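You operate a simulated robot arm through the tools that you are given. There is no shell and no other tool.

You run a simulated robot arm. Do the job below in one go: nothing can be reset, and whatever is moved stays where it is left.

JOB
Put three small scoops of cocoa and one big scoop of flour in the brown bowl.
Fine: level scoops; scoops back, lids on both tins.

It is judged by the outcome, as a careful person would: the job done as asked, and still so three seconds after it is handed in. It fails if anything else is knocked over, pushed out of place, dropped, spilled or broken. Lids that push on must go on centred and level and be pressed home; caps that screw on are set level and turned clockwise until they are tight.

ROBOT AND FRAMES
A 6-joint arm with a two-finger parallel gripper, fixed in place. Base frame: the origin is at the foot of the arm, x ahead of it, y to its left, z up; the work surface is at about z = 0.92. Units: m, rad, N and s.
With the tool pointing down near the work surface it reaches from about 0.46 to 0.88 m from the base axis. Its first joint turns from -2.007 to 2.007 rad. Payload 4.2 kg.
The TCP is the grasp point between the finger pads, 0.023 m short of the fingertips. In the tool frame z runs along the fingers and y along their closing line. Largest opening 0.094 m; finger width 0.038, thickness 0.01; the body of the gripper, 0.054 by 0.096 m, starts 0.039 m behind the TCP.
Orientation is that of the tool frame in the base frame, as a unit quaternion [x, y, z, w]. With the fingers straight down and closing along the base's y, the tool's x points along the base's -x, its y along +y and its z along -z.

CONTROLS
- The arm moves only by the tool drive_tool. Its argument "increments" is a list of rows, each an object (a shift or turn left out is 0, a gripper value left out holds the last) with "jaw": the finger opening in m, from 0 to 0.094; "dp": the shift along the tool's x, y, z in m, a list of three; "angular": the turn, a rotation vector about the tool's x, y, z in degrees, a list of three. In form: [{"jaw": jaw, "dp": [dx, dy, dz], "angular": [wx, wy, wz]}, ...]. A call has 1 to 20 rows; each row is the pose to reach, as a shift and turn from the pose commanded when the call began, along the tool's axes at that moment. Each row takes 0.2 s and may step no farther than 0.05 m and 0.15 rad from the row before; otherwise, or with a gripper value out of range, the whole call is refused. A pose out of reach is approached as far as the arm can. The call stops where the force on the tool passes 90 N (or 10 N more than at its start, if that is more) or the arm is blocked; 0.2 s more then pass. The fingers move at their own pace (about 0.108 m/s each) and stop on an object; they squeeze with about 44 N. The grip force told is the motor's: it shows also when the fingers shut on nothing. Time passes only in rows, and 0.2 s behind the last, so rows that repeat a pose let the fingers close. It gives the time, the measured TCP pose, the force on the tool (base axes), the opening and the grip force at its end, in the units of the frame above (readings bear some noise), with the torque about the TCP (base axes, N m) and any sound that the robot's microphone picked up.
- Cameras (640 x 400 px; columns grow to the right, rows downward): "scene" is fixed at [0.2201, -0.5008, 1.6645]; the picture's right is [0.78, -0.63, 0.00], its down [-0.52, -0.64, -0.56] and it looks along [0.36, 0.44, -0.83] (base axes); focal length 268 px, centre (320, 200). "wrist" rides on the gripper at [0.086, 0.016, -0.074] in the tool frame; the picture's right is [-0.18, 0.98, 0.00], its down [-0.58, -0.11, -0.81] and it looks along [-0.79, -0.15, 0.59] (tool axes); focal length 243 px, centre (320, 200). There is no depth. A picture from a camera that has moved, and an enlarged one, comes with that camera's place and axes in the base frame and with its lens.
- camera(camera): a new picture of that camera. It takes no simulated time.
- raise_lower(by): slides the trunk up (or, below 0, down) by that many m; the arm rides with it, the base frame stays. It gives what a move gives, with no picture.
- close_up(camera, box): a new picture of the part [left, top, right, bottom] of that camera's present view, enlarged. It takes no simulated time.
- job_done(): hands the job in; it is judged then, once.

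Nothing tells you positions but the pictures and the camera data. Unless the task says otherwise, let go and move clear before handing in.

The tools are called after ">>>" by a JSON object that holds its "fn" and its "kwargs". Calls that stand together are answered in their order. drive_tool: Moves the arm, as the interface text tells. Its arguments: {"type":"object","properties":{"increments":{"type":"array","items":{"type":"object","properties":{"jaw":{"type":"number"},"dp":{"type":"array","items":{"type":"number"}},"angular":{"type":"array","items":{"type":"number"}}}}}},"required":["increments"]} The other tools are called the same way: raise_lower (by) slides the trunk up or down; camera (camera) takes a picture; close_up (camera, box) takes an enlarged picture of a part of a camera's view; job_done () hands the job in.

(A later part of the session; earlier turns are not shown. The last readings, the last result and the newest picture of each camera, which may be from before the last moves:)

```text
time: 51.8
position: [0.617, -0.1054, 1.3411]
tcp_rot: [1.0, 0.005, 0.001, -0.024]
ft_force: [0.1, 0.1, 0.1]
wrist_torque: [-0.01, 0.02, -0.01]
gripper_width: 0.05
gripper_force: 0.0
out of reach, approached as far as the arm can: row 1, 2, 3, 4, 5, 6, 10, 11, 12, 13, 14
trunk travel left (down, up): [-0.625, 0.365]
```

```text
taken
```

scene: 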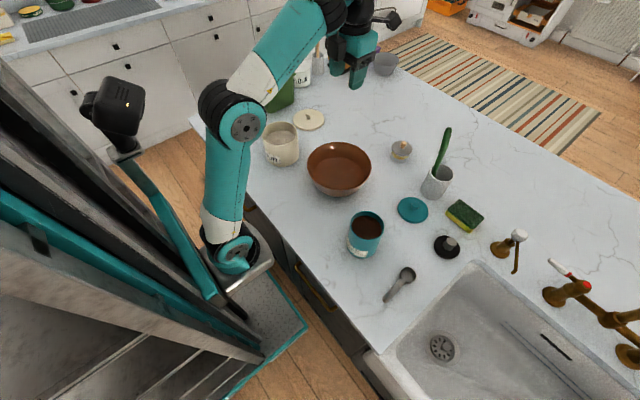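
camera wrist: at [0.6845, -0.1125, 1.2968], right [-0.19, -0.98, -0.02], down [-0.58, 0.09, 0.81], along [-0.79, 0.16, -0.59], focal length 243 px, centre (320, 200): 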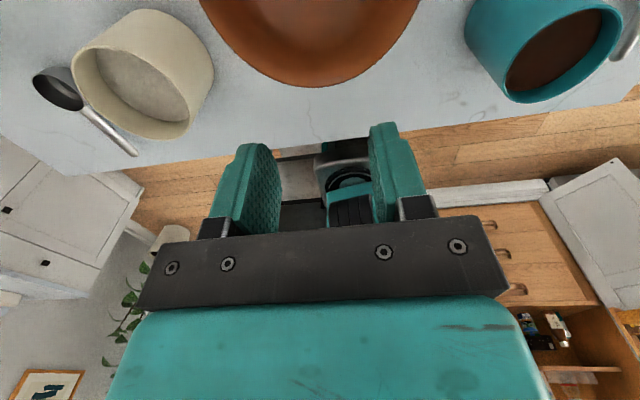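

>>> {"fn": "drive_tool", "kwargs": {"increments": [{"angular": [0, 0, -8]}, {"angular": [0, 0, -16]}, {"angular": [0, 0, -24]}, {"angular": [0, 0, -32]}, {"angular": [0, 0, -40]}]}}

>>> {"fn": "raise_lower", "kwargs": {"by": -0.2}}

>>> {"fn": "camera", "kwargs": {"camera": "scene"}}

```text
time: 53.0
position: [0.6171, -0.1041, 1.3408]
tcp_rot: [0.939, 0.344, 0.005, -0.01]
ft_force: [0.6, -0.1, 0.1]
wrist_torque: [0.02, 0.01, -0.01]
gripper_width: 0.0497
gripper_force: 0.0
trunk travel left (down, up): [-0.625, 0.365]
```

```text
time: 55.2
position: [0.6167, -0.1048, 1.1407]
tcp_rot: [0.94, 0.342, 0.005, -0.011]
ft_force: [-0.1, 0.5, -0.1]
wrist_torque: [0.0, -0.03, -0.01]
gripper_width: 0.0498
gripper_force: 0.1
trunk travel left (down, up): [-0.425, 0.565]
```

```text
taken
```

scene: 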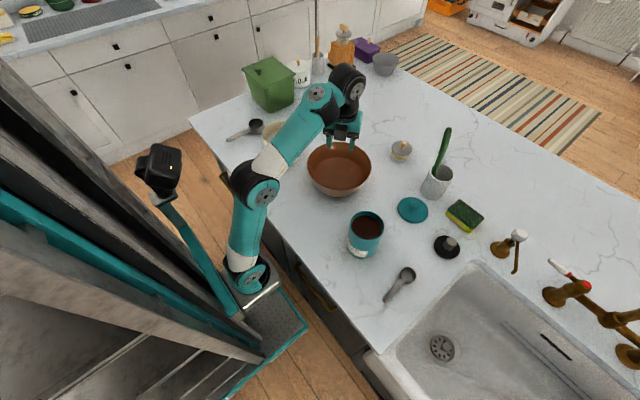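

>>> {"fn": "drive_tool", "kwargs": {"increments": [{"angular": [0, 8, 0]}, {"angular": [0, 16, 0]}, {"angular": [0, 24, 0]}, {"angular": [0, 32, 0]}, {"angular": [0, 40, 0]}, {"angular": [0, 48, 0]}, {"angular": [0, 56, 0]}, {"angular": [0, 64, 0]}]}}

>>> {"fn": "camera", "kwargs": {"camera": "scene"}}

```text
time: 57.0
position: [0.6645, -0.0413, 1.2443]
tcp_rot: [0.827, 0.284, 0.46, -0.155]
ft_force: [0.0, -0.4, 0.1]
wrist_torque: [0.0, 0.03, -0.02]
gripper_width: 0.0501
gripper_force: 0.1
out of reach, approached as far as the arm can: row 4, 5, 6, 7, 8
trunk travel left (down, up): [-0.425, 0.565]
```

```text
taken
```

scene: 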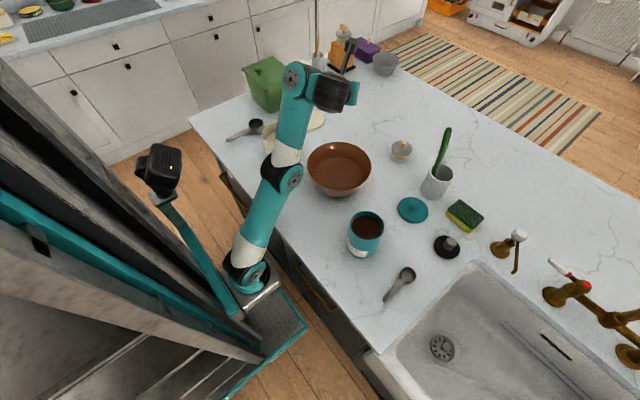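

The yaw-140° nose-down tilt also runs into the wrist limits. I'll go back to vertical, set the handle direction sideways (yaw 90°), and test the pour as a roll about the handle in the arm's plane.

>>> {"fn": "drive_tool", "kwargs": {"increments": [{"dp": [-0.0098, 0.0026, -0.0053], "angular": [0, -7.25, 0]}, {"dp": [-0.0196, 0.0053, -0.0105], "angular": [0, -14.5, 0]}, {"dp": [-0.0293, 0.0079, -0.0158], "angular": [0, -21.75, 0]}, {"dp": [-0.0391, 0.0105, -0.0211], "angular": [0, -29, 0]}, {"dp": [-0.0489, 0.0131, -0.0263], "angular": [0, -36.25, 0]}, {"dp": [-0.0587, 0.0158, -0.0316], "angular": [0, -43.5, 0]}, {"dp": [-0.0684, 0.0184, -0.0368], "angular": [0, -50.75, 0]}, {"dp": [-0.0782, 0.021, -0.0421], "angular": [0, -58, 0]}]}}

>>> {"fn": "drive_tool", "kwargs": {"increments": [{"angular": [0, 0, -8]}, {"angular": [0, 0, -16]}, {"angular": [0, 0, -24]}, {"angular": [0, 0, -32]}, {"angular": [0, 0, -40]}, {"angular": [0, 0, -48]}]}}

```text
time: 58.8
position: [0.6017, -0.1071, 1.1543]
tcp_rot: [0.946, 0.323, 0.002, 0.003]
ft_force: [-0.7, -1.0, 0.7]
wrist_torque: [-0.02, 0.02, -0.03]
gripper_width: 0.05
gripper_force: 0.0
out of reach, approached as far as the arm can: row 5, 6, 7, 8
trunk travel left (down, up): [-0.425, 0.565]
```

```text
time: 60.2
position: [0.6023, -0.1061, 1.1546]
tcp_rot: [0.732, 0.681, 0.001, 0.004]
ft_force: [-0.1, -0.4, -0.1]
wrist_torque: [0.0, 0.0, 0.02]
gripper_width: 0.0502
gripper_force: 0.1
trunk travel left (down, up): [-0.425, 0.565]
```

>>> {"fn": "drive_tool", "kwargs": {"increments": [{"angular": [-8, 0, 0]}, {"angular": [-16, 0, 0]}, {"angular": [-24, 0, 0]}, {"angular": [-32, 0, 0]}, {"angular": [-40, 0, 0]}, {"angular": [-48, 0, 0]}]}}

```text
time: 61.6
position: [0.6387, -0.07, 1.2415]
tcp_rot: [0.669, 0.621, 0.278, 0.3]
ft_force: [-0.3, 0.6, 0.2]
wrist_torque: [0.0, -0.05, -0.03]
gripper_width: 0.0501
gripper_force: 0.1
out of reach, approached as far as the arm can: row 3, 4, 5, 6
trunk travel left (down, up): [-0.425, 0.565]
```

>>> {"fn": "close_up", "kwargs": {"camera": "scene", "box": [200, 20, 420, 300]}}

>>> {"fn": "camera", "kwargs": {"camera": "wrist"}}

```text
1.43 times, centred on (310, 160) of scene
camera zoom: at [0.2201, -0.5008, 1.6645], right [0.78, -0.63, 0.0], down [-0.52, -0.64, -0.56], along [0.36, 0.44, -0.83], focal length 382 px, centre (334, 257)
```

zoom: 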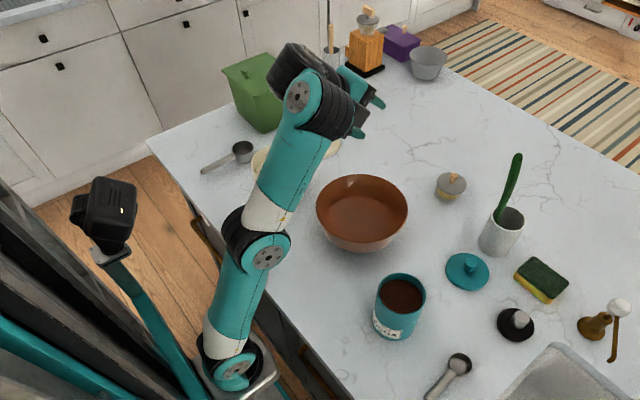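

```text
taken
camera wrist: at [0.5996, 0.0197, 1.3042], right [0.64, -0.23, 0.73], down [-0.72, -0.53, 0.46], along [0.28, -0.82, -0.5], focal length 243 px, centre (320, 200)
```

wrist: 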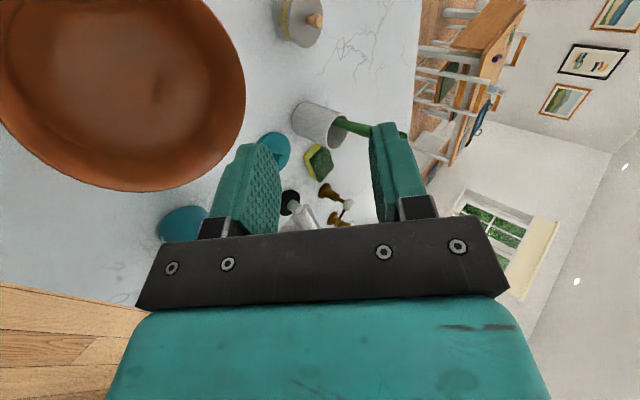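

The arm is nearly stretched in this spot, which explains the drift. I'll move the tool a bit farther out and lower at the same tilt, where the elbow is bent, and check the pour pose there with this sideways yaw.

>>> {"fn": "drive_tool", "kwargs": {"increments": [{"dp": [-0.0046, -0.0171, 0.0228]}, {"dp": [-0.0092, -0.0341, 0.0457]}, {"dp": [-0.0138, -0.0512, 0.0685]}, {"dp": [-0.0184, -0.0682, 0.0913]}, {"dp": [-0.0184, -0.0682, 0.0913]}]}}

```text
time: 62.8
position: [0.7048, -0.0748, 1.204]
tcp_rot: [0.669, 0.621, 0.277, 0.301]
ft_force: [-0.2, -0.5, 0.4]
wrist_torque: [-0.01, 0.03, 0.0]
gripper_width: 0.05
gripper_force: 0.1
out of reach, approached as far as the arm can: row 1, 2, 3, 4, 5
trunk travel left (down, up): [-0.425, 0.565]
```

>>> {"fn": "raise_lower", "kwargs": {"by": 0.2}}

>>> {"fn": "drive_tool", "kwargs": {"increments": [{"dp": [-0.0036, -0.0322, 0.01], "angular": [8, 0, 0]}, {"dp": [-0.0071, -0.0645, 0.02], "angular": [16, 0, 0]}, {"dp": [-0.0107, -0.0967, 0.03], "angular": [24, 0, 0]}, {"dp": [-0.0142, -0.1289, 0.04], "angular": [32, 0, 0]}, {"dp": [-0.0178, -0.1612, 0.05], "angular": [40, 0, 0]}, {"dp": [-0.0213, -0.1934, 0.06], "angular": [48, 0, 0]}]}}

>>> {"fn": "camera", "kwargs": {"camera": "scene"}}

```text
time: 65.0
position: [0.7054, -0.074, 1.4034]
tcp_rot: [0.669, 0.621, 0.277, 0.3]
ft_force: [-0.3, -0.6, -0.8]
wrist_torque: [0.02, 0.01, -0.04]
gripper_width: 0.05
gripper_force: 0.1
trunk travel left (down, up): [-0.625, 0.365]
```

```text
time: 66.4
position: [0.6199, -0.0908, 1.2191]
tcp_rot: [0.733, 0.681, -0.001, 0.002]
ft_force: [1.5, 0.2, -0.2]
wrist_torque: [0.02, -0.02, 0.0]
gripper_width: 0.05
gripper_force: 0.1
out of reach, approached as far as the arm can: row 1, 2, 3, 4
trunk travel left (down, up): [-0.625, 0.365]
```

```text
taken
```

scene: 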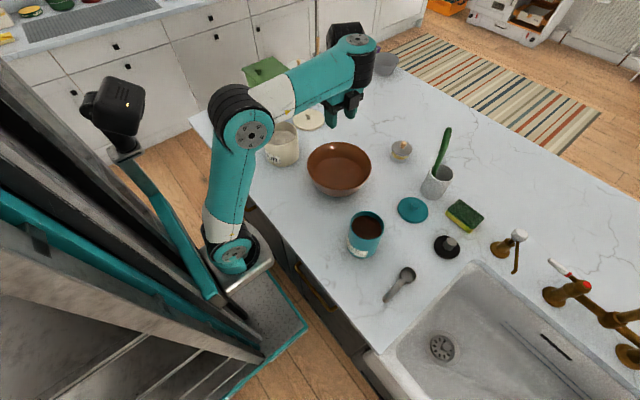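

The arm has flipped its wrist into its other configuration, which limits the outward tilt. I'll unwind the yaw back toward the original direction and see whether it returns to the first configuration.

>>> {"fn": "drive_tool", "kwargs": {"increments": [{"angular": [0, 0, -8]}, {"angular": [0, 0, -16]}, {"angular": [0, 0, -24]}, {"angular": [0, 0, -32]}, {"angular": [0, 0, -40]}, {"angular": [0, 0, -48]}, {"angular": [0, 0, -56]}, {"angular": [0, 0, -64]}, {"angular": [0, 0, -72]}, {"angular": [0, 0, -80]}, {"angular": [0, 0, -88]}, {"angular": [0, 0, -94]}]}}

>>> {"fn": "camera", "kwargs": {"camera": "scene"}}

```text
time: 69.0
position: [0.6199, -0.091, 1.2188]
tcp_rot: [0.002, 1.0, -0.002, 0.002]
ft_force: [0.2, 0.8, 0.2]
wrist_torque: [-0.03, -0.02, -0.05]
gripper_width: 0.0501
gripper_force: 0.1
trunk travel left (down, up): [-0.625, 0.365]
```

```text
taken
```

scene: 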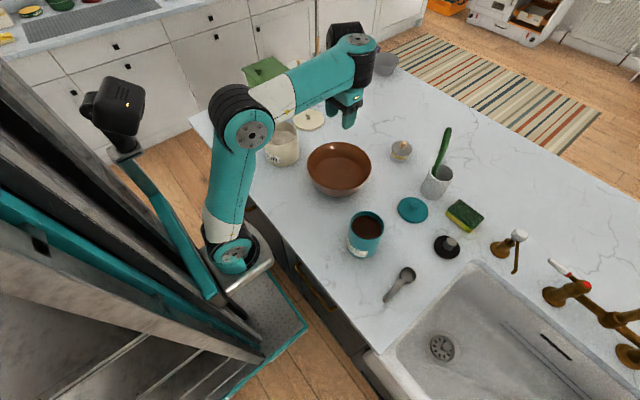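

At this yaw the arm is fine and unflagged, and in this wrist configuration inward tilting should be free. I'll test nose-down (inward) tilting to about 104° here above the bowl.

>>> {"fn": "drive_tool", "kwargs": {"increments": [{"angular": [0, 8, 0]}, {"angular": [0, 16, 0]}, {"angular": [0, 24, 0]}, {"angular": [0, 32, 0]}, {"angular": [0, 40, 0]}, {"angular": [0, 48, 0]}, {"angular": [0, 56, 0]}, {"angular": [0, 64, 0]}]}}

>>> {"fn": "camera", "kwargs": {"camera": "scene"}}

```text
time: 69.8
position: [0.6299, -0.0913, 1.2171]
tcp_rot: [0.01, 0.986, -0.006, -0.169]
ft_force: [11.4, 11.1, -54.3]
wrist_torque: [-1.8, -2.11, -0.78]
gripper_width: 0.05
gripper_force: 0.1
out of reach, approached as far as the arm can: row 1, 2, 4
trunk travel left (down, up): [-0.625, 0.365]
stopped in row 4: the force on the tool passed its limit at 204 N (the readings are from after the stop); the commanded pose is now the measured one
```

```text
taken
```

scene: 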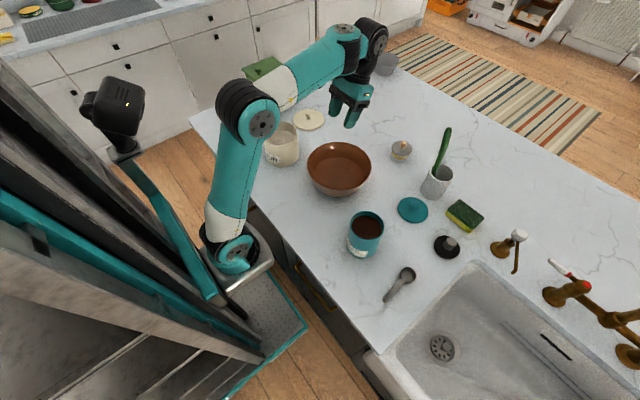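

The tool stopped at 19° again, most likely the camera arm against the forearm. I'll look closely before backing off.

>>> {"fn": "close_up", "kwargs": {"camera": "scene", "box": [200, 10, 420, 150]}}

>>> {"fn": "camera", "kwargs": {"camera": "wrist"}}

```text
2.86 times, centred on (310, 80) of scene
camera zoom: at [0.2201, -0.5008, 1.6645], right [0.78, -0.63, 0.0], down [-0.52, -0.64, -0.56], along [0.36, 0.44, -0.83], focal length 765 px, centre (349, 543)
```

zoom: 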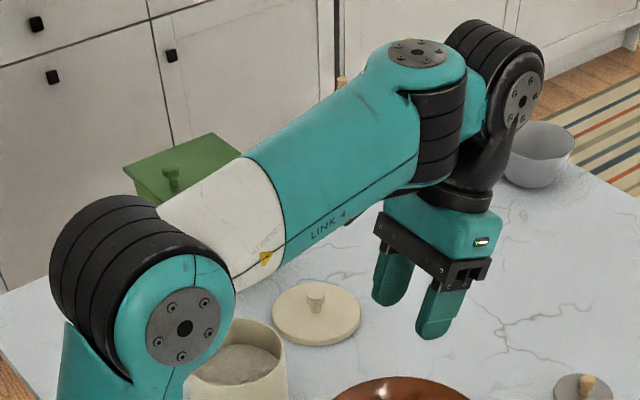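

```text
taken
camera wrist: at [0.5726, -0.0715, 1.3163], right [0.19, 0.98, -0.07], down [0.81, -0.12, 0.57], along [0.55, -0.17, -0.82], focal length 243 px, centre (320, 200)
```

wrist: 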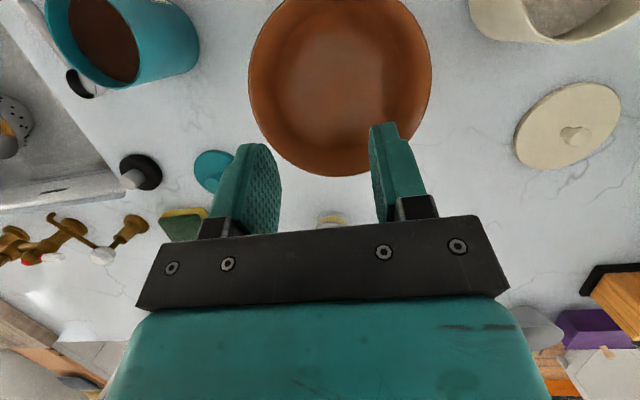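

>>> {"fn": "drive_tool", "kwargs": {"increments": [{"angular": [0, -6.5, 0]}, {"angular": [0, -13, 0]}, {"angular": [0, -19.5, 0]}]}}

>>> {"fn": "close_up", "kwargs": {"camera": "scene", "box": [200, 10, 420, 150]}}

```text
time: 70.6
position: [0.6317, -0.0887, 1.2168]
tcp_rot: [0.007, 1.0, -0.007, -0.023]
ft_force: [-0.8, 1.4, -0.5]
wrist_torque: [0.02, -0.04, -0.02]
gripper_width: 0.0498
gripper_force: 0.1
out of reach, approached as far as the arm can: row 3
trunk travel left (down, up): [-0.625, 0.365]
```

```text
2.86 times, centred on (310, 80) of scene
camera zoom: at [0.2201, -0.5008, 1.6645], right [0.78, -0.63, 0.0], down [-0.52, -0.64, -0.56], along [0.36, 0.44, -0.83], focal length 765 px, centre (349, 543)
```

zoom: 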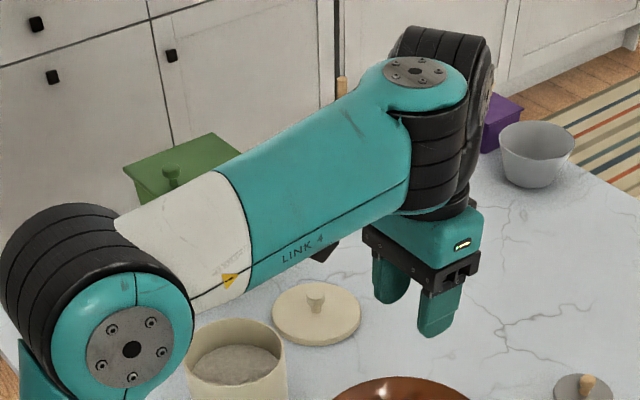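

The wrist is free again. I'll raise the trunk to its starting height and go to the same pose as my first test above the bowl, to compare the arm's shape with the earlier picture.

>>> {"fn": "raise_lower", "kwargs": {"by": 0.2}}

>>> {"fn": "drive_tool", "kwargs": {"increments": [{"dp": [0.01, 0.002, 0.035], "angular": [0, -1, 0]}, {"dp": [0.02, 0.005, 0.07], "angular": [0, -2.6, 0]}, {"dp": [0.03, 0.008, 0.105], "angular": [0, -2.6, 0]}, {"dp": [0.04, 0.01, 0.14], "angular": [0, -2.6, 0]}, {"dp": [0.05, 0.012, 0.175], "angular": [0, -2.6, 0]}, {"dp": [0.062, 0.0147, 0.216], "angular": [0, -2.6, 0]}]}}

>>> {"fn": "camera", "kwargs": {"camera": "scene"}}

```text
time: 72.8
position: [0.632, -0.0881, 1.4162]
tcp_rot: [0.008, 1.0, -0.007, -0.024]
ft_force: [0.3, 0.8, 0.2]
wrist_torque: [0.03, 0.0, 0.01]
gripper_width: 0.0502
gripper_force: 0.0
trunk travel left (down, up): [-0.825, 0.165]
```

```text
time: 74.2
position: [0.6416, -0.0799, 1.4017]
tcp_rot: [0.007, 1.0, -0.007, -0.002]
ft_force: [-0.3, 0.0, -0.2]
wrist_torque: [-0.01, 0.03, -0.01]
gripper_width: 0.0499
gripper_force: 0.1
out of reach, approached as far as the arm can: row 1, 2, 3, 4, 5, 6
trunk travel left (down, up): [-0.825, 0.165]
```

```text
taken
```

scene: 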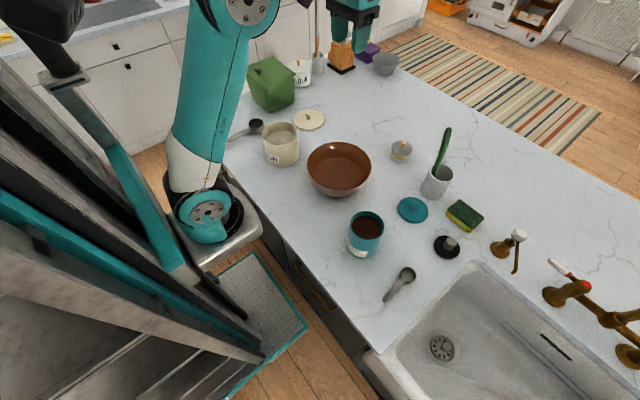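

In this wrist configuration the arm can't get low at this trunk height, so I need to get it back to the original one. I'll keep turning the tool the same way, well above everything, to see where the roll limit is.

>>> {"fn": "drive_tool", "kwargs": {"increments": [{"angular": [0, 0, -8]}, {"angular": [0, 0, -16]}, {"angular": [0, 0, -24]}, {"angular": [0, 0, -32]}, {"angular": [0, 0, -40]}, {"angular": [0, 0, -48]}, {"angular": [0, 0, -56]}, {"angular": [0, 0, -64]}, {"angular": [0, 0, -72]}, {"angular": [0, 0, -80]}, {"angular": [0, 0, -88]}]}}

>>> {"fn": "close_up", "kwargs": {"camera": "scene", "box": [160, 0, 420, 250]}}

```text
time: 76.6
position: [0.6415, -0.0801, 1.4014]
tcp_rot: [-0.691, 0.723, -0.004, -0.006]
ft_force: [-0.4, 0.6, -0.5]
wrist_torque: [-0.02, 0.01, 0.0]
gripper_width: 0.0501
gripper_force: 0.1
trunk travel left (down, up): [-0.825, 0.165]
```

```text
1.60 times, centred on (290, 125) of scene
camera zoom: at [0.2201, -0.5008, 1.6645], right [0.78, -0.63, 0.0], down [-0.52, -0.64, -0.56], along [0.36, 0.44, -0.83], focal length 428 px, centre (368, 320)
```

zoom: 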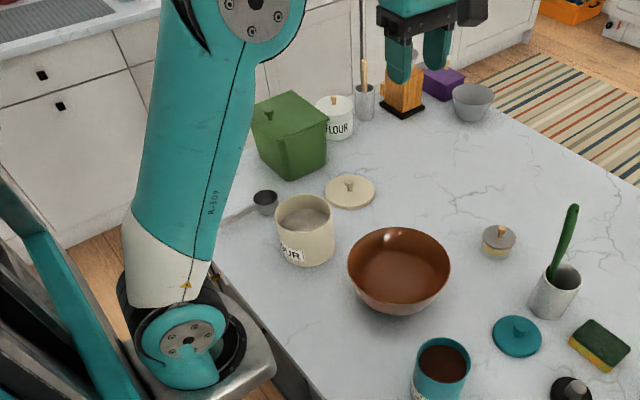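

>>> {"fn": "drive_tool", "kwargs": {"increments": [{"angular": [-8, 0, 0]}, {"angular": [-16, 0, 0]}, {"angular": [-24, 0, 0]}, {"angular": [-32, 0, 0]}, {"angular": [-40, 0, 0]}, {"angular": [-48, 0, 0]}]}}

>>> {"fn": "close_up", "kwargs": {"camera": "scene", "box": [160, 0, 480, 200]}}

```text
time: 78.0
position: [0.5916, -0.085, 1.3196]
tcp_rot: [-0.628, 0.665, 0.288, -0.284]
ft_force: [-1.1, -0.1, 0.6]
wrist_torque: [0.04, 0.0, -0.01]
gripper_width: 0.0503
gripper_force: 0.1
out of reach, approached as far as the arm can: row 1, 4, 5, 6
trunk travel left (down, up): [-0.825, 0.165]
```

```text
2.00 times, centred on (320, 100) of scene
camera zoom: at [0.2201, -0.5008, 1.6645], right [0.78, -0.63, 0.0], down [-0.52, -0.64, -0.56], along [0.36, 0.44, -0.83], focal length 535 px, centre (320, 400)
```

zoom: 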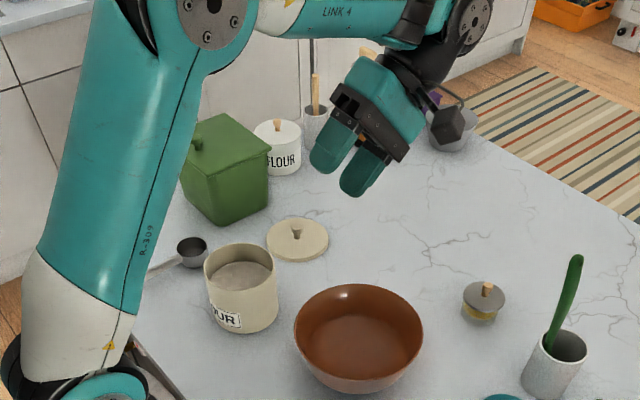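

Inward tilt is free here, so the wrist is on the other side of its singular direction (tool square to the forearm). I'll swing the tilted tool around the vertical through the sideways direction to bring the wrist back to its original side, well above everything.

>>> {"fn": "drive_tool", "kwargs": {"increments": [{"dp": [0, 0, -0.007], "angular": [0, 5.94, -5.35]}, {"dp": [0, 0, -0.014], "angular": [0, 11.89, -10.7]}, {"dp": [0, -0.001, -0.021], "angular": [0, 17.83, -16.06]}, {"dp": [0, -0.001, -0.028], "angular": [0, 23.78, -21.41]}, {"dp": [0, -0.001, -0.035], "angular": [0, 29.72, -26.76]}, {"dp": [0, -0.002, -0.042], "angular": [0, 35.66, -32.11]}, {"dp": [0, -0.002, -0.05], "angular": [0, 41.61, -37.46]}, {"dp": [0, -0.002, -0.057], "angular": [0, 47.55, -42.82]}, {"dp": [0, -0.003, -0.064], "angular": [0, 53.5, -48.17]}, {"dp": [0, -0.003, -0.071], "angular": [0, 59.44, -53.52]}, {"dp": [0, -0.003, -0.078], "angular": [0, 66.87, -60.21]}]}}

>>> {"fn": "camera", "kwargs": {"camera": "scene"}}

```text
refused: row 11 steps farther than a row can; nothing moved
```

```text
taken
```

scene: 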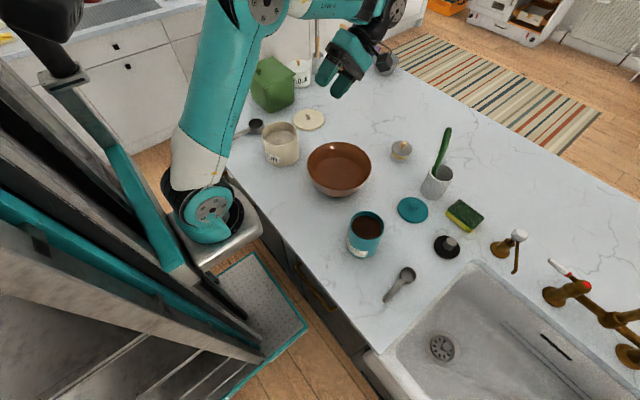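

>>> {"fn": "drive_tool", "kwargs": {"increments": [{"dp": [0, 0, -0.007], "angular": [0, 5.94, -5.35]}, {"dp": [0, 0, -0.014], "angular": [0, 11.89, -10.7]}, {"dp": [0, -0.001, -0.021], "angular": [0, 17.83, -16.06]}, {"dp": [0, -0.001, -0.028], "angular": [0, 23.78, -21.41]}, {"dp": [0, -0.001, -0.035], "angular": [0, 29.72, -26.76]}, {"dp": [0, -0.002, -0.042], "angular": [0, 35.66, -32.11]}, {"dp": [0, -0.002, -0.05], "angular": [0, 41.61, -37.46]}, {"dp": [0, -0.002, -0.057], "angular": [0, 47.55, -42.82]}, {"dp": [0, -0.003, -0.064], "angular": [0, 53.5, -48.17]}, {"dp": [0, -0.003, -0.071], "angular": [0, 59.44, -53.52]}, {"dp": [0, -0.003, -0.078], "angular": [0, 65.38, -58.87]}]}}

>>> {"fn": "camera", "kwargs": {"camera": "scene"}}

```text
time: 80.4
position: [0.6183, -0.0141, 1.3434]
tcp_rot: [0.965, -0.067, -0.066, 0.247]
ft_force: [0.6, -1.6, -0.1]
wrist_torque: [0.08, 0.0, -0.03]
gripper_width: 0.0501
gripper_force: 0.1
out of reach, approached as far as the arm can: row 1, 2, 3, 4, 5, 6, 7, 8, 9, 10, 11
trunk travel left (down, up): [-0.825, 0.165]
```

```text
taken
```

scene: 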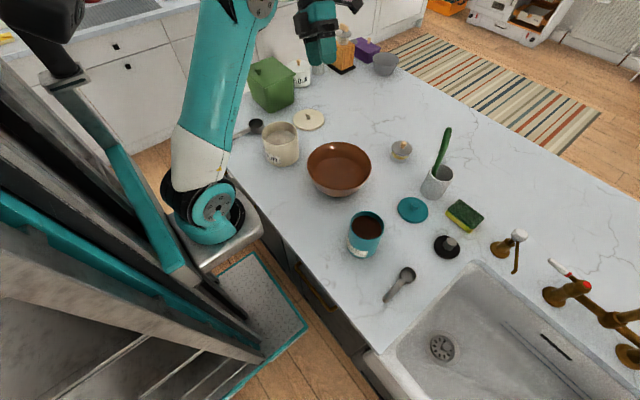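

>>> {"fn": "drive_tool", "kwargs": {"increments": [{"dp": [0.003, 0.004, -0.001], "angular": [-0.75, 3.89, -6.97]}, {"dp": [0.007, 0.008, -0.001], "angular": [-1.5, 7.78, -13.94]}, {"dp": [0.01, 0.013, -0.002], "angular": [-2.26, 11.66, -20.9]}, {"dp": [0.014, 0.017, -0.003], "angular": [-3.01, 15.55, -27.87]}, {"dp": [0.017, 0.021, -0.003], "angular": [-3.76, 19.44, -34.84]}, {"dp": [0.021, 0.025, -0.004], "angular": [-4.51, 23.33, -41.81]}, {"dp": [0.024, 0.029, -0.005], "angular": [-5.26, 27.22, -48.78]}, {"dp": [0.027, 0.033, -0.006], "angular": [-6.02, 31.1, -55.74]}, {"dp": [0.031, 0.038, -0.006], "angular": [-6.77, 34.99, -62.71]}, {"dp": [0.034, 0.042, -0.007], "angular": [-7.52, 38.88, -69.68]}, {"dp": [0.038, 0.046, -0.008], "angular": [-8.27, 42.77, -76.65]}, {"dp": [0.041, 0.05, -0.008], "angular": [-9.02, 46.66, -83.62]}, {"dp": [0.0446, 0.0543, -0.0091], "angular": [-9.78, 50.54, -90.58]}]}}

>>> {"fn": "camera", "kwargs": {"camera": "scene"}}

```text
time: 83.2
position: [0.7235, 0.0649, 1.4747]
tcp_rot: [0.7, 0.668, 0.146, 0.206]
ft_force: [0.8, -1.1, -0.5]
wrist_torque: [0.04, 0.0, 0.0]
gripper_width: 0.05
gripper_force: 0.1
out of reach, approached as far as the arm can: row 1, 2, 3, 4, 5, 6, 7, 8, 9, 10, 11, 12, 13
trunk travel left (down, up): [-0.825, 0.165]
```

```text
taken
```

scene: 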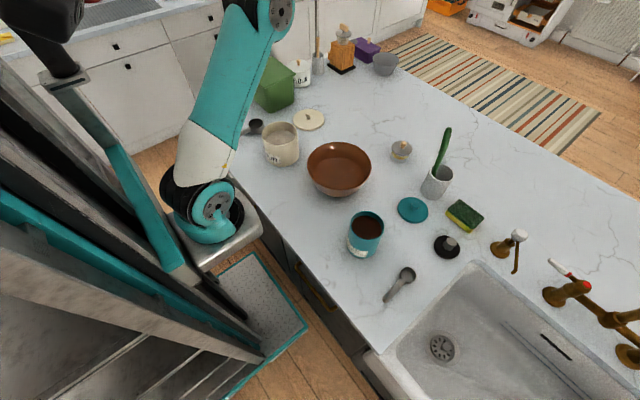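

>>> {"fn": "drive_tool", "kwargs": {"increments": [{"dp": [-0.0184, -0.0228, 0.0232]}, {"dp": [-0.0369, -0.0456, 0.0464]}, {"dp": [-0.0553, -0.0684, 0.0697]}, {"dp": [-0.0738, -0.0912, 0.0929]}, {"dp": [-0.0922, -0.114, 0.1161]}]}}

>>> {"fn": "camera", "kwargs": {"camera": "scene"}}

```text
time: 84.4
position: [0.7227, 0.0646, 1.4767]
tcp_rot: [0.699, 0.669, 0.145, 0.208]
ft_force: [0.3, 0.0, 1.1]
wrist_torque: [0.0, 0.03, 0.01]
gripper_width: 0.0499
gripper_force: 0.1
out of reach, approached as far as the arm can: row 1, 2, 3, 4, 5
trunk travel left (down, up): [-0.825, 0.165]
```

```text
taken
```

scene: 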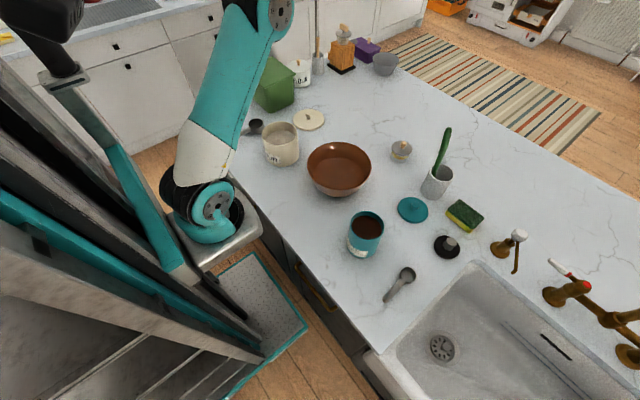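

The arm is stuck at a joint limit up here and out of the picture. I'll lower the trunk so the camera can see the wrist joints.

>>> {"fn": "raise_lower", "kwargs": {"by": -0.2}}

>>> {"fn": "close_up", "kwargs": {"camera": "scene", "box": [180, 0, 420, 150]}}

>>> {"fn": "camera", "kwargs": {"camera": "wrist"}}

```text
time: 86.5
position: [0.7225, 0.0653, 1.2761]
tcp_rot: [0.7, 0.669, 0.145, 0.206]
ft_force: [0.3, 0.7, 0.3]
wrist_torque: [0.01, 0.01, 0.03]
gripper_width: 0.0497
gripper_force: 0.0
trunk travel left (down, up): [-0.625, 0.365]
```

```text
2.67 times, centred on (300, 75) of scene
camera zoom: at [0.2201, -0.5008, 1.6645], right [0.78, -0.63, 0.0], down [-0.52, -0.64, -0.56], along [0.36, 0.44, -0.83], focal length 714 px, centre (373, 533)
```

zoom: 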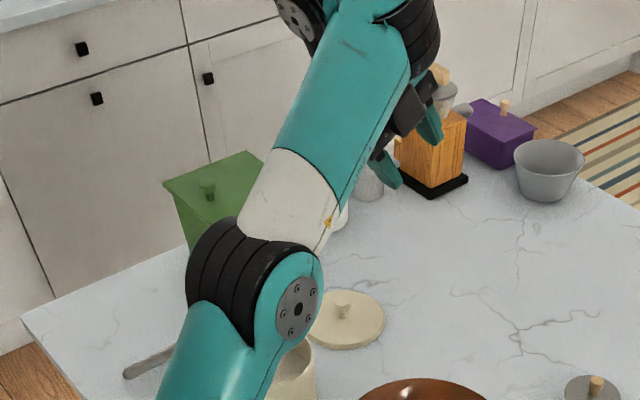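

```text
taken
camera wrist: at [0.7059, 0.1585, 1.3439], right [0.85, -0.2, 0.49], down [-0.52, -0.5, 0.69], along [0.1, -0.84, -0.53], focal length 243 px, centre (320, 200)
```

wrist: 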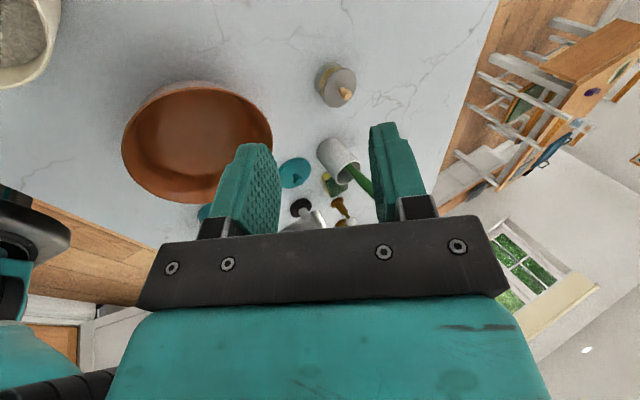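

>>> {"fn": "drive_tool", "kwargs": {"increments": [{"dp": [-0.0235, -0.0147, 0], "angular": [5.8, 0.8, 0]}, {"dp": [-0.047, -0.0294, 0], "angular": [11.6, 1.6, 0]}, {"dp": [-0.0704, -0.044, 0], "angular": [17.4, 2.4, 0]}, {"dp": [-0.0939, -0.0587, 0], "angular": [23.2, 3.2, 0]}, {"dp": [-0.1174, -0.0734, 0], "angular": [29, 4, 0]}]}}

>>> {"fn": "drive_tool", "kwargs": {"increments": [{"angular": [0, 0, -8.3]}, {"angular": [0, 0, -16.6]}, {"angular": [0, 0, -24.9]}, {"angular": [0, 0, -33.2]}, {"angular": [0, 0, -41.5]}, {"angular": [0, 0, -49.8]}, {"angular": [0, 0, -58.1]}, {"angular": [0, 0, -66.4]}, {"angular": [0, 0, -74.7]}, {"angular": [0, 0, -83]}, {"angular": [0, 0, -91.3]}, {"angular": [0, 0, -99.6]}, {"angular": [0, 0, -107.9]}, {"angular": [0, 0, -116.2]}, {"angular": [0, 0, -124.5]}, {"angular": [0, 0, -132.8]}, {"angular": [0, 0, -141.1]}, {"angular": [0, 0, -149.4]}, {"angular": [0, 0, -157.7]}, {"angular": [0, 0, -166]}]}}

>>> {"fn": "camera", "kwargs": {"camera": "scene"}}

```text
time: 87.7
position: [0.691, -0.0095, 1.2296]
tcp_rot: [0.768, 0.632, 0.064, 0.077]
ft_force: [-0.6, -0.9, -0.3]
wrist_torque: [-0.02, 0.0, 0.05]
gripper_width: 0.05
gripper_force: 0.1
out of reach, approached as far as the arm can: row 1, 2, 3, 4, 5
trunk travel left (down, up): [-0.625, 0.365]
```

```text
time: 90.0
position: [0.2969, 0.2418, 1.2301]
tcp_rot: [0.251, 0.957, -0.02, 0.143]
ft_force: [24.3, 43.9, 8.8]
wrist_torque: [-3.97, 2.5, -1.62]
gripper_width: 0.0496
gripper_force: 0.0
out of reach, approached as far as the arm can: row 1, 2, 3, 4, 5, 6, 7, 8, 9, 10, 11
trunk travel left (down, up): [-0.625, 0.365]
stopped in row 11: the force on the tool passed its limit at 326 N (the readings are from after the stop); the commanded pose is now the measured one
```

```text
taken
```

scene: 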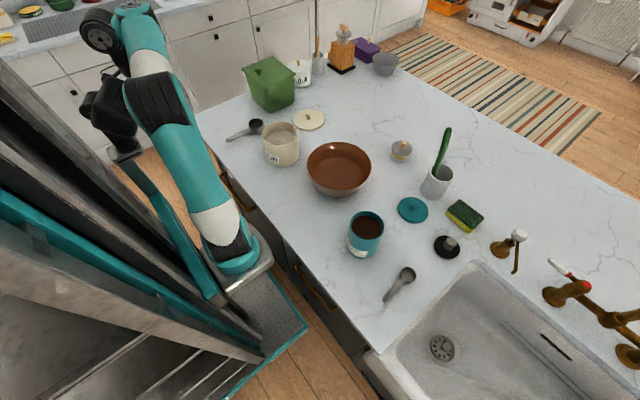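

The arm swung away to the left when it hit its limits; the counter objects still look untouched. I'll look closely at what it's touching before moving.

>>> {"fn": "close_up", "kwargs": {"camera": "scene", "box": [60, 0, 300, 150]}}

>>> {"fn": "camera", "kwargs": {"camera": "wrist"}}

>>> {"fn": "close_up", "kwargs": {"camera": "scene", "box": [220, 40, 480, 200]}}

```text
2.67 times, centred on (180, 75) of scene
camera zoom: at [0.2201, -0.5008, 1.6645], right [0.78, -0.63, 0.0], down [-0.52, -0.64, -0.56], along [0.36, 0.44, -0.83], focal length 714 px, centre (693, 533)
```

zoom: 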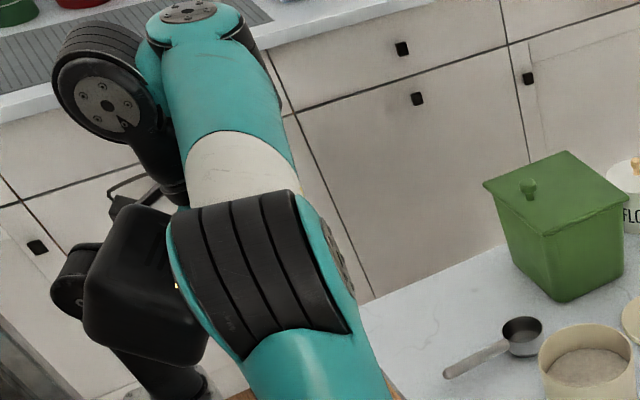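

```text
taken
camera wrist: at [0.2129, 0.3046, 1.2793], right [0.63, 0.77, 0.08], down [0.22, -0.28, 0.93], along [0.74, -0.57, -0.35], focal length 243 px, centre (320, 200)
```

wrist: 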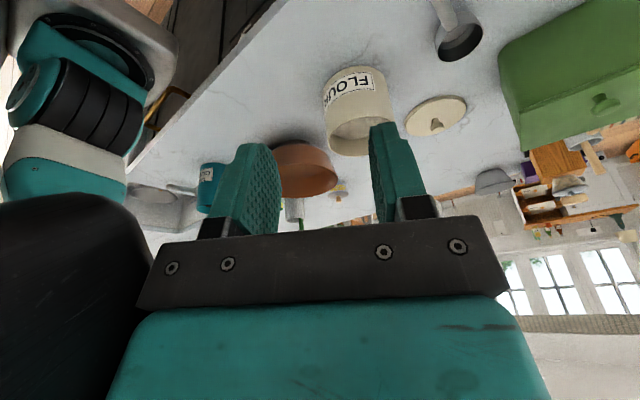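

```text
2.46 times, centred on (350, 120) of scene
camera zoom: at [0.2201, -0.5008, 1.6645], right [0.78, -0.63, 0.0], down [-0.52, -0.64, -0.56], along [0.36, 0.44, -0.83], focal length 659 px, centre (246, 397)
```

zoom: 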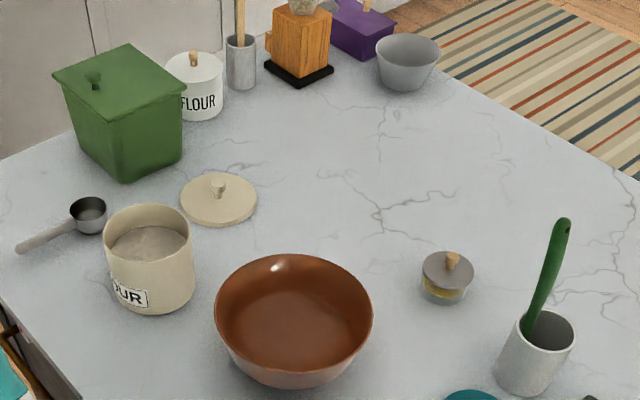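

The gripper bumped the robot's own head; nothing on the counter was touched. I'll ease it away from the head, outward and slightly up.

>>> {"fn": "drive_tool", "kwargs": {"increments": [{"dp": [-0.016, 0.0279, -0.0073]}, {"dp": [-0.0321, 0.0557, -0.0146]}, {"dp": [-0.0482, 0.0836, -0.0219]}, {"dp": [-0.0642, 0.1114, -0.0292]}]}}

>>> {"fn": "camera", "kwargs": {"camera": "scene"}}

```text
time: 91.0
position: [0.3073, 0.2672, 1.2204]
tcp_rot: [0.253, 0.957, -0.018, 0.143]
ft_force: [0.5, -0.2, -0.2]
wrist_torque: [0.0, 0.0, -0.01]
gripper_width: 0.0499
gripper_force: 0.0
out of reach, approached as far as the arm can: row 1, 2, 3, 4
trunk travel left (down, up): [-0.625, 0.365]
```

```text
taken
```

scene: 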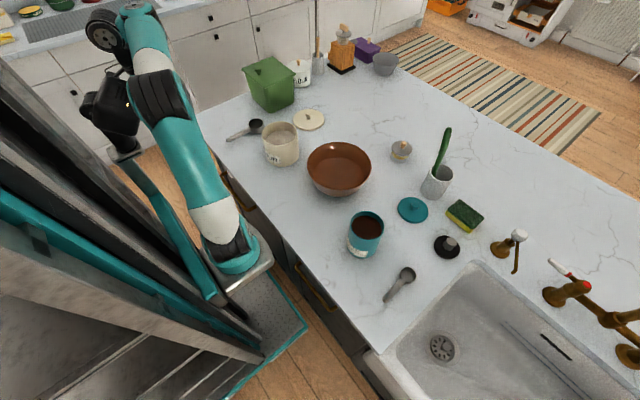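

>>> {"fn": "drive_tool", "kwargs": {"increments": [{"dp": [-0.0382, -0.0059, 0.0083], "angular": [0, 0, 8.3]}, {"dp": [-0.0765, -0.0119, 0.0166], "angular": [0, 0, 16.6]}, {"dp": [-0.1147, -0.0178, 0.0248], "angular": [0, 0, 24.9]}, {"dp": [-0.153, -0.0237, 0.0331], "angular": [0, 0, 33.2]}]}}

>>> {"fn": "camera", "kwargs": {"camera": "scene"}}

```text
time: 92.0
position: [0.4351, 0.1824, 1.2641]
tcp_rot: [0.514, 0.846, 0.021, 0.14]
ft_force: [-0.8, -0.7, 0.8]
wrist_torque: [-0.01, -0.06, -0.01]
gripper_width: 0.0501
gripper_force: 0.0
out of reach, approached as far as the arm can: row 1, 2, 3, 4
trunk travel left (down, up): [-0.625, 0.365]
```

```text
taken
```

scene: 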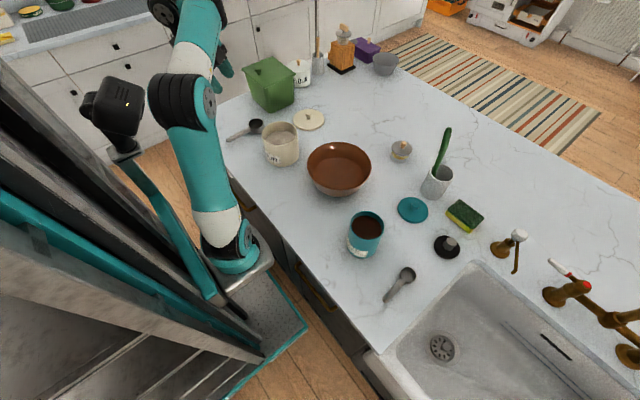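

>>> {"fn": "drive_tool", "kwargs": {"increments": [{"dp": [-0.0364, 0.0149, 0.008], "angular": [0, 0, 8.3]}, {"dp": [-0.0728, 0.0299, 0.016], "angular": [0, 0, 16.6]}, {"dp": [-0.1092, 0.0448, 0.024], "angular": [0, 0, 24.9]}, {"dp": [-0.1456, 0.0598, 0.0319], "angular": [0, 0, 33.2]}, {"dp": [-0.182, 0.0747, 0.0399], "angular": [0, 0, 41.5]}, {"dp": [-0.2184, 0.0897, 0.0479], "angular": [0, 0, 49.8]}, {"dp": [-0.2548, 0.1046, 0.0559], "angular": [0, 0, 58]}]}}

>>> {"fn": "camera", "kwargs": {"camera": "scene"}}

```text
time: 93.6
position: [0.651, 0.0048, 1.287]
tcp_rot: [0.859, 0.492, 0.089, 0.113]
ft_force: [-0.7, 0.2, -0.1]
wrist_torque: [-0.06, 0.0, -0.06]
gripper_width: 0.0499
gripper_force: 0.0
out of reach, approached as far as the arm can: row 1, 2, 3, 4, 5
trunk travel left (down, up): [-0.625, 0.365]
```

```text
taken
```

scene: 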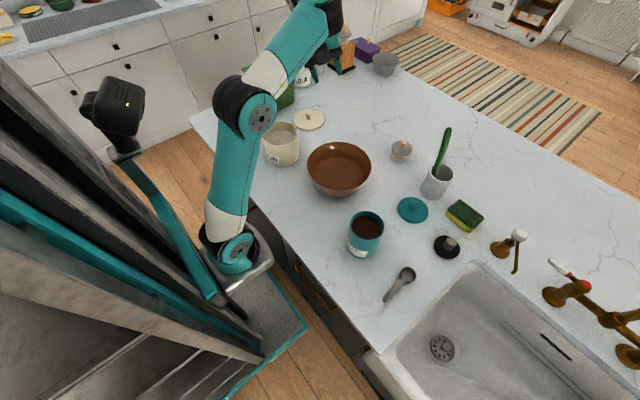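

The arm is back over the counter and unflagged. I'll unwind the tool roll in the direction that relieves its limit, in moderate steps.

>>> {"fn": "drive_tool", "kwargs": {"increments": [{"angular": [0, 0, 8.3]}, {"angular": [0, 0, 16.6]}, {"angular": [0, 0, 24.9]}, {"angular": [0, 0, 33.2]}, {"angular": [0, 0, 41.5]}, {"angular": [0, 0, 49.8]}, {"angular": [0, 0, 58.1]}, {"angular": [0, 0, 66.4]}, {"angular": [0, 0, 74.7]}, {"angular": [0, 0, 83]}, {"angular": [0, 0, 91.3]}, {"angular": [0, 0, 99.6]}]}}

```text
time: 96.2
position: [0.6514, 0.0044, 1.2859]
tcp_rot: [0.93, -0.338, 0.143, 0.005]
ft_force: [-0.6, 0.2, 0.4]
wrist_torque: [0.03, 0.01, 0.01]
gripper_width: 0.0503
gripper_force: 0.0
trunk travel left (down, up): [-0.625, 0.365]
```

>>> {"fn": "drive_tool", "kwargs": {"increments": [{"angular": [0, 0, 8.3]}, {"angular": [0, 0, 16.6]}, {"angular": [0, 0, 24.9]}, {"angular": [0, 0, 33.2]}, {"angular": [0, 0, 41.5]}, {"angular": [0, 0, 50]}]}}

>>> {"fn": "raise_lower", "kwargs": {"by": 0.2}}

```text
time: 97.6
position: [0.6507, 0.0049, 1.2858]
tcp_rot: [-0.699, 0.701, -0.132, 0.056]
ft_force: [-0.6, 0.3, 0.0]
wrist_torque: [-0.01, 0.03, -0.02]
gripper_width: 0.0499
gripper_force: 0.0
trunk travel left (down, up): [-0.625, 0.365]
```

```text
time: 99.8
position: [0.6498, 0.0052, 1.4867]
tcp_rot: [0.701, -0.699, 0.131, -0.056]
ft_force: [-0.3, 0.6, 0.6]
wrist_torque: [0.01, 0.02, -0.01]
gripper_width: 0.0502
gripper_force: 0.0
trunk travel left (down, up): [-0.825, 0.165]
```

Back over the middle with the tool roll relieved. Now I'll tilt inward, then descend, to reach the pose where the wrist flipped back to normal in my first test.

>>> {"fn": "drive_tool", "kwargs": {"increments": [{"dp": [0.005, 0.012, 0.015], "angular": [-7.5, -0.6, 0]}, {"dp": [0.01, 0.023, 0.03], "angular": [-15, -1.2, 0]}, {"dp": [0.015, 0.034, 0.045], "angular": [-22.5, -1.8, 0]}, {"dp": [0.02, 0.046, 0.06], "angular": [-30, -2.4, 0]}, {"dp": [0.025, 0.057, 0.075], "angular": [-37.5, -3, 0]}, {"dp": [0.03, 0.069, 0.09], "angular": [-45, -3.6, 0]}, {"dp": [0.035, 0.08, 0.105], "angular": [-52.5, -4.2, 0]}, {"dp": [0.04, 0.091, 0.12], "angular": [-60, -4.8, 0]}]}}

```text
time: 101.6
position: [0.5851, -0.0506, 1.3369]
tcp_rot: [-0.639, 0.669, 0.263, -0.274]
ft_force: [0.2, -0.3, 0.2]
wrist_torque: [0.03, -0.03, -0.03]
gripper_width: 0.0498
gripper_force: 0.1
out of reach, approached as far as the arm can: row 8
trunk travel left (down, up): [-0.825, 0.165]
```

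>>> {"fn": "drive_tool", "kwargs": {"increments": [{"dp": [0.0053, -0.0217, 0.027], "angular": [-4, 0, 0]}, {"dp": [0.0107, -0.0433, 0.054], "angular": [-8, 0, 0]}, {"dp": [0.016, -0.065, 0.081], "angular": [-12, 0, 0]}, {"dp": [0.0213, -0.0866, 0.108], "angular": [-15.3, 0, 0]}, {"dp": [0.0213, -0.0866, 0.108], "angular": [-15.3, 0, 0]}]}}

>>> {"fn": "camera", "kwargs": {"camera": "scene"}}

```text
time: 102.8
position: [0.5706, -0.0785, 1.1992]
tcp_rot: [-0.597, 0.627, 0.35, -0.357]
ft_force: [-0.8, 0.6, 0.8]
wrist_torque: [-0.03, 0.04, -0.01]
gripper_width: 0.05
gripper_force: 0.1
trunk travel left (down, up): [-0.825, 0.165]
```

```text
taken
```

scene: 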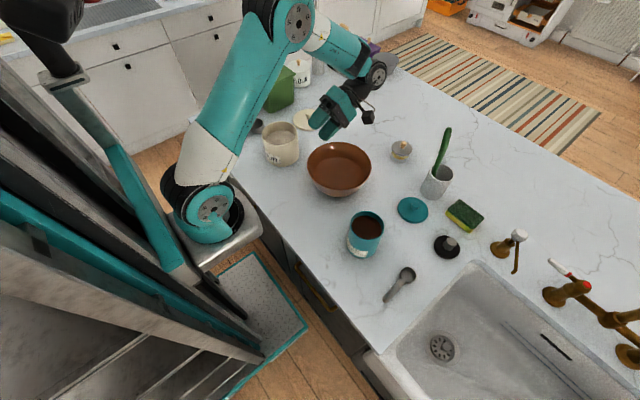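

Unflagged, and the arm has exactly the shape of my first inward test. I'll turn the tool back to yaw 0 here, then untilt to return to the normal configuration.

>>> {"fn": "drive_tool", "kwargs": {"increments": [{"angular": [0, 0, 8]}, {"angular": [0, 0, 16]}, {"angular": [0, 0, 24]}, {"angular": [0, 0, 32]}, {"angular": [0, 0, 40]}, {"angular": [0, 0, 48]}, {"angular": [0, 0, 56]}, {"angular": [0, 0, 64]}, {"angular": [0, 0, 72]}, {"angular": [0, 0, 80]}, {"angular": [0, 0, 87.5]}]}}

```text
time: 105.2
position: [0.5706, -0.0769, 1.1994]
tcp_rot: [0.003, 0.866, 0.005, -0.5]
ft_force: [0.1, 0.2, 0.3]
wrist_torque: [-0.02, -0.01, 0.03]
gripper_width: 0.0497
gripper_force: 0.1
trunk travel left (down, up): [-0.825, 0.165]
```

>>> {"fn": "drive_tool", "kwargs": {"increments": [{"angular": [0, -7.5, 0]}, {"angular": [0, -15, 0]}, {"angular": [0, -22.5, 0]}, {"angular": [0, -30, 0]}, {"angular": [0, -37.5, 0]}, {"angular": [0, -45, 0]}, {"angular": [0, -52.5, 0]}, {"angular": [0, -60, 0]}]}}

>>> {"fn": "camera", "kwargs": {"camera": "scene"}}

```text
time: 107.0
position: [0.5694, -0.0758, 1.1989]
tcp_rot: [0.006, 1.0, 0.005, 0.003]
ft_force: [1.1, 0.5, -0.4]
wrist_torque: [0.04, 0.03, 0.0]
gripper_width: 0.0502
gripper_force: 0.1
out of reach, approached as far as the arm can: row 3, 4, 5, 6
trunk travel left (down, up): [-0.825, 0.165]
```

```text
taken
```

scene: 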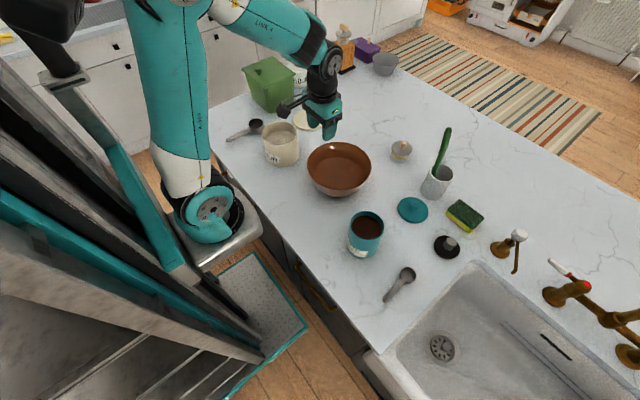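

The arm is back in its original shape. Now I'll carefully test the sideways yaw (−90°) in this configuration, watching for any limit flags.

>>> {"fn": "drive_tool", "kwargs": {"increments": [{"dp": [-0.01, -0.007, 0], "angular": [0, 0, -8]}, {"dp": [-0.03, -0.015, 0], "angular": [0, 0, -16]}, {"dp": [-0.05, -0.022, 0], "angular": [0, 0, -24]}, {"dp": [-0.07, -0.03, 0], "angular": [0, 0, -32]}, {"dp": [-0.09, -0.037, 0], "angular": [0, 0, -40]}, {"dp": [-0.11, -0.045, 0], "angular": [0, 0, -48]}, {"dp": [-0.13, -0.052, 0], "angular": [0, 0, -56]}, {"dp": [-0.15, -0.06, 0], "angular": [0, 0, -64]}, {"dp": [-0.16, -0.067, 0], "angular": [0, 0, -72]}, {"dp": [-0.165, -0.075, 0], "angular": [0, 0, -80]}, {"dp": [-0.165, -0.08, 0], "angular": [0, 0, -88]}]}}

```text
time: 109.4
position: [0.7336, -0.1575, 1.1983]
tcp_rot: [-0.691, 0.723, 0.003, 0.003]
ft_force: [0.8, -0.4, -0.6]
wrist_torque: [0.02, 0.0, -0.04]
gripper_width: 0.0499
gripper_force: 0.0
trunk travel left (down, up): [-0.825, 0.165]
```

>>> {"fn": "drive_tool", "kwargs": {"increments": [{"angular": [8, 0, 0]}, {"angular": [16, 0, 0]}, {"angular": [24, 0, 0]}, {"angular": [32, 0, 0]}, {"angular": [40, 0, 0]}, {"angular": [48, 0, 0]}, {"angular": [56, 0, 0]}]}}

```text
time: 111.0
position: [0.7361, -0.1575, 1.1983]
tcp_rot: [-0.608, 0.639, -0.337, 0.328]
ft_force: [-0.3, 0.6, 0.1]
wrist_torque: [0.02, -0.02, 0.04]
gripper_width: 0.0501
gripper_force: 0.0
trunk travel left (down, up): [-0.825, 0.165]
```

Unflagged to 56°. I'll continue the outward pour tilt.

>>> {"fn": "drive_tool", "kwargs": {"increments": [{"angular": [8, 0, 0]}, {"angular": [16, 0, 0]}, {"angular": [24, 0, 0]}, {"angular": [32, 0, 0]}]}}

```text
time: 112.0
position: [0.735, -0.1526, 1.1975]
tcp_rot: [-0.509, 0.528, -0.486, 0.475]
ft_force: [-0.5, 0.1, -0.2]
wrist_torque: [0.02, 0.03, 0.02]
gripper_width: 0.05
gripper_force: 0.0
out of reach, approached as far as the arm can: row 4
trunk travel left (down, up): [-0.825, 0.165]
```

>>> {"fn": "drive_tool", "kwargs": {"increments": [{"dp": [0, -0.015, 0.01], "angular": [6, 0, 0]}, {"dp": [0, -0.02, 0.01], "angular": [13, 0, 0]}, {"dp": [0, -0.02, 0.01], "angular": [20, 0, 0]}, {"dp": [0, -0.02, 0.01], "angular": [28, 0, 0]}]}}

>>> {"fn": "camera", "kwargs": {"camera": "scene"}}

```text
time: 113.0
position: [0.7951, -0.1422, 1.2267]
tcp_rot: [0.43, -0.467, 0.576, -0.516]
ft_force: [0.0, -0.6, -1.0]
wrist_torque: [0.01, 0.01, 0.0]
gripper_width: 0.0499
gripper_force: 0.1
out of reach, approached as far as the arm can: row 1, 2, 3, 4
trunk travel left (down, up): [-0.825, 0.165]
```

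```text
taken
```

scene: 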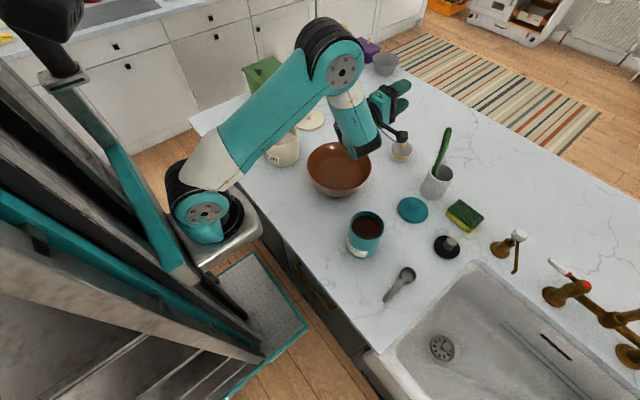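

>>> {"fn": "drive_tool", "kwargs": {"increments": [{"dp": [-0.003, 0.0005, -0.006], "angular": [-7.8, 0, 0]}, {"dp": [-0.006, 0.001, -0.012], "angular": [-15.6, 0, 0]}, {"dp": [-0.009, 0.0015, -0.018], "angular": [-23.4, 0, 0]}, {"dp": [-0.012, 0.002, -0.024], "angular": [-31.2, 0, 0]}, {"dp": [-0.015, 0.0025, -0.03], "angular": [-39, 0, 0]}, {"dp": [-0.018, 0.003, -0.036], "angular": [-46.8, 0, 0]}, {"dp": [-0.021, 0.0035, -0.042], "angular": [-54.6, 0, 0]}, {"dp": [-0.024, 0.004, -0.048], "angular": [-62.4, 0, 0]}, {"dp": [-0.027, 0.0045, -0.054], "angular": [-70.2, 0, 0]}, {"dp": [-0.03, 0.005, -0.06], "angular": [-78, 0, 0]}, {"dp": [-0.0336, 0.0058, -0.0712], "angular": [-85.8, 0, 0]}, {"dp": [-0.0336, 0.0058, -0.0712], "angular": [-93.6, 0, 0]}, {"dp": [-0.0336, 0.0058, -0.0712], "angular": [-101.2, 0, 0]}]}}

```text
time: 115.8
position: [0.729, -0.1008, 1.2062]
tcp_rot: [-0.672, 0.74, -0.003, -0.006]
ft_force: [0.3, 0.1, 0.1]
wrist_torque: [0.0, -0.01, -0.03]
gripper_width: 0.0499
gripper_force: 0.0
out of reach, approached as far as the arm can: row 1, 2
trunk travel left (down, up): [-0.825, 0.165]
```

>>> {"fn": "drive_tool", "kwargs": {"increments": [{"dp": [0, 0, 0], "angular": [0, 0, 8.3]}, {"angular": [0, 0, 16.6]}, {"angular": [0, 0, 24.9]}, {"angular": [0, 0, 33.2]}, {"angular": [0, 0, 41.5]}, {"angular": [0, 0, 49.8]}, {"angular": [0, 0, 58.1]}, {"angular": [0, 0, 66.4]}, {"angular": [0, 0, 74.7]}, {"angular": [0, 0, 83]}, {"angular": [0, 0, 91.3]}, {"angular": [0, 0, 99.6]}, {"angular": [0, 0, 107.9]}, {"angular": [0, 0, 116.2]}, {"angular": [0, 0, 124.5]}]}}

```text
time: 119.0
position: [0.7293, -0.1019, 1.206]
tcp_rot: [0.344, 0.939, -0.007, 0.001]
ft_force: [0.1, 0.0, 0.3]
wrist_torque: [0.02, 0.0, -0.01]
gripper_width: 0.05
gripper_force: 0.1
trunk travel left (down, up): [-0.825, 0.165]
```

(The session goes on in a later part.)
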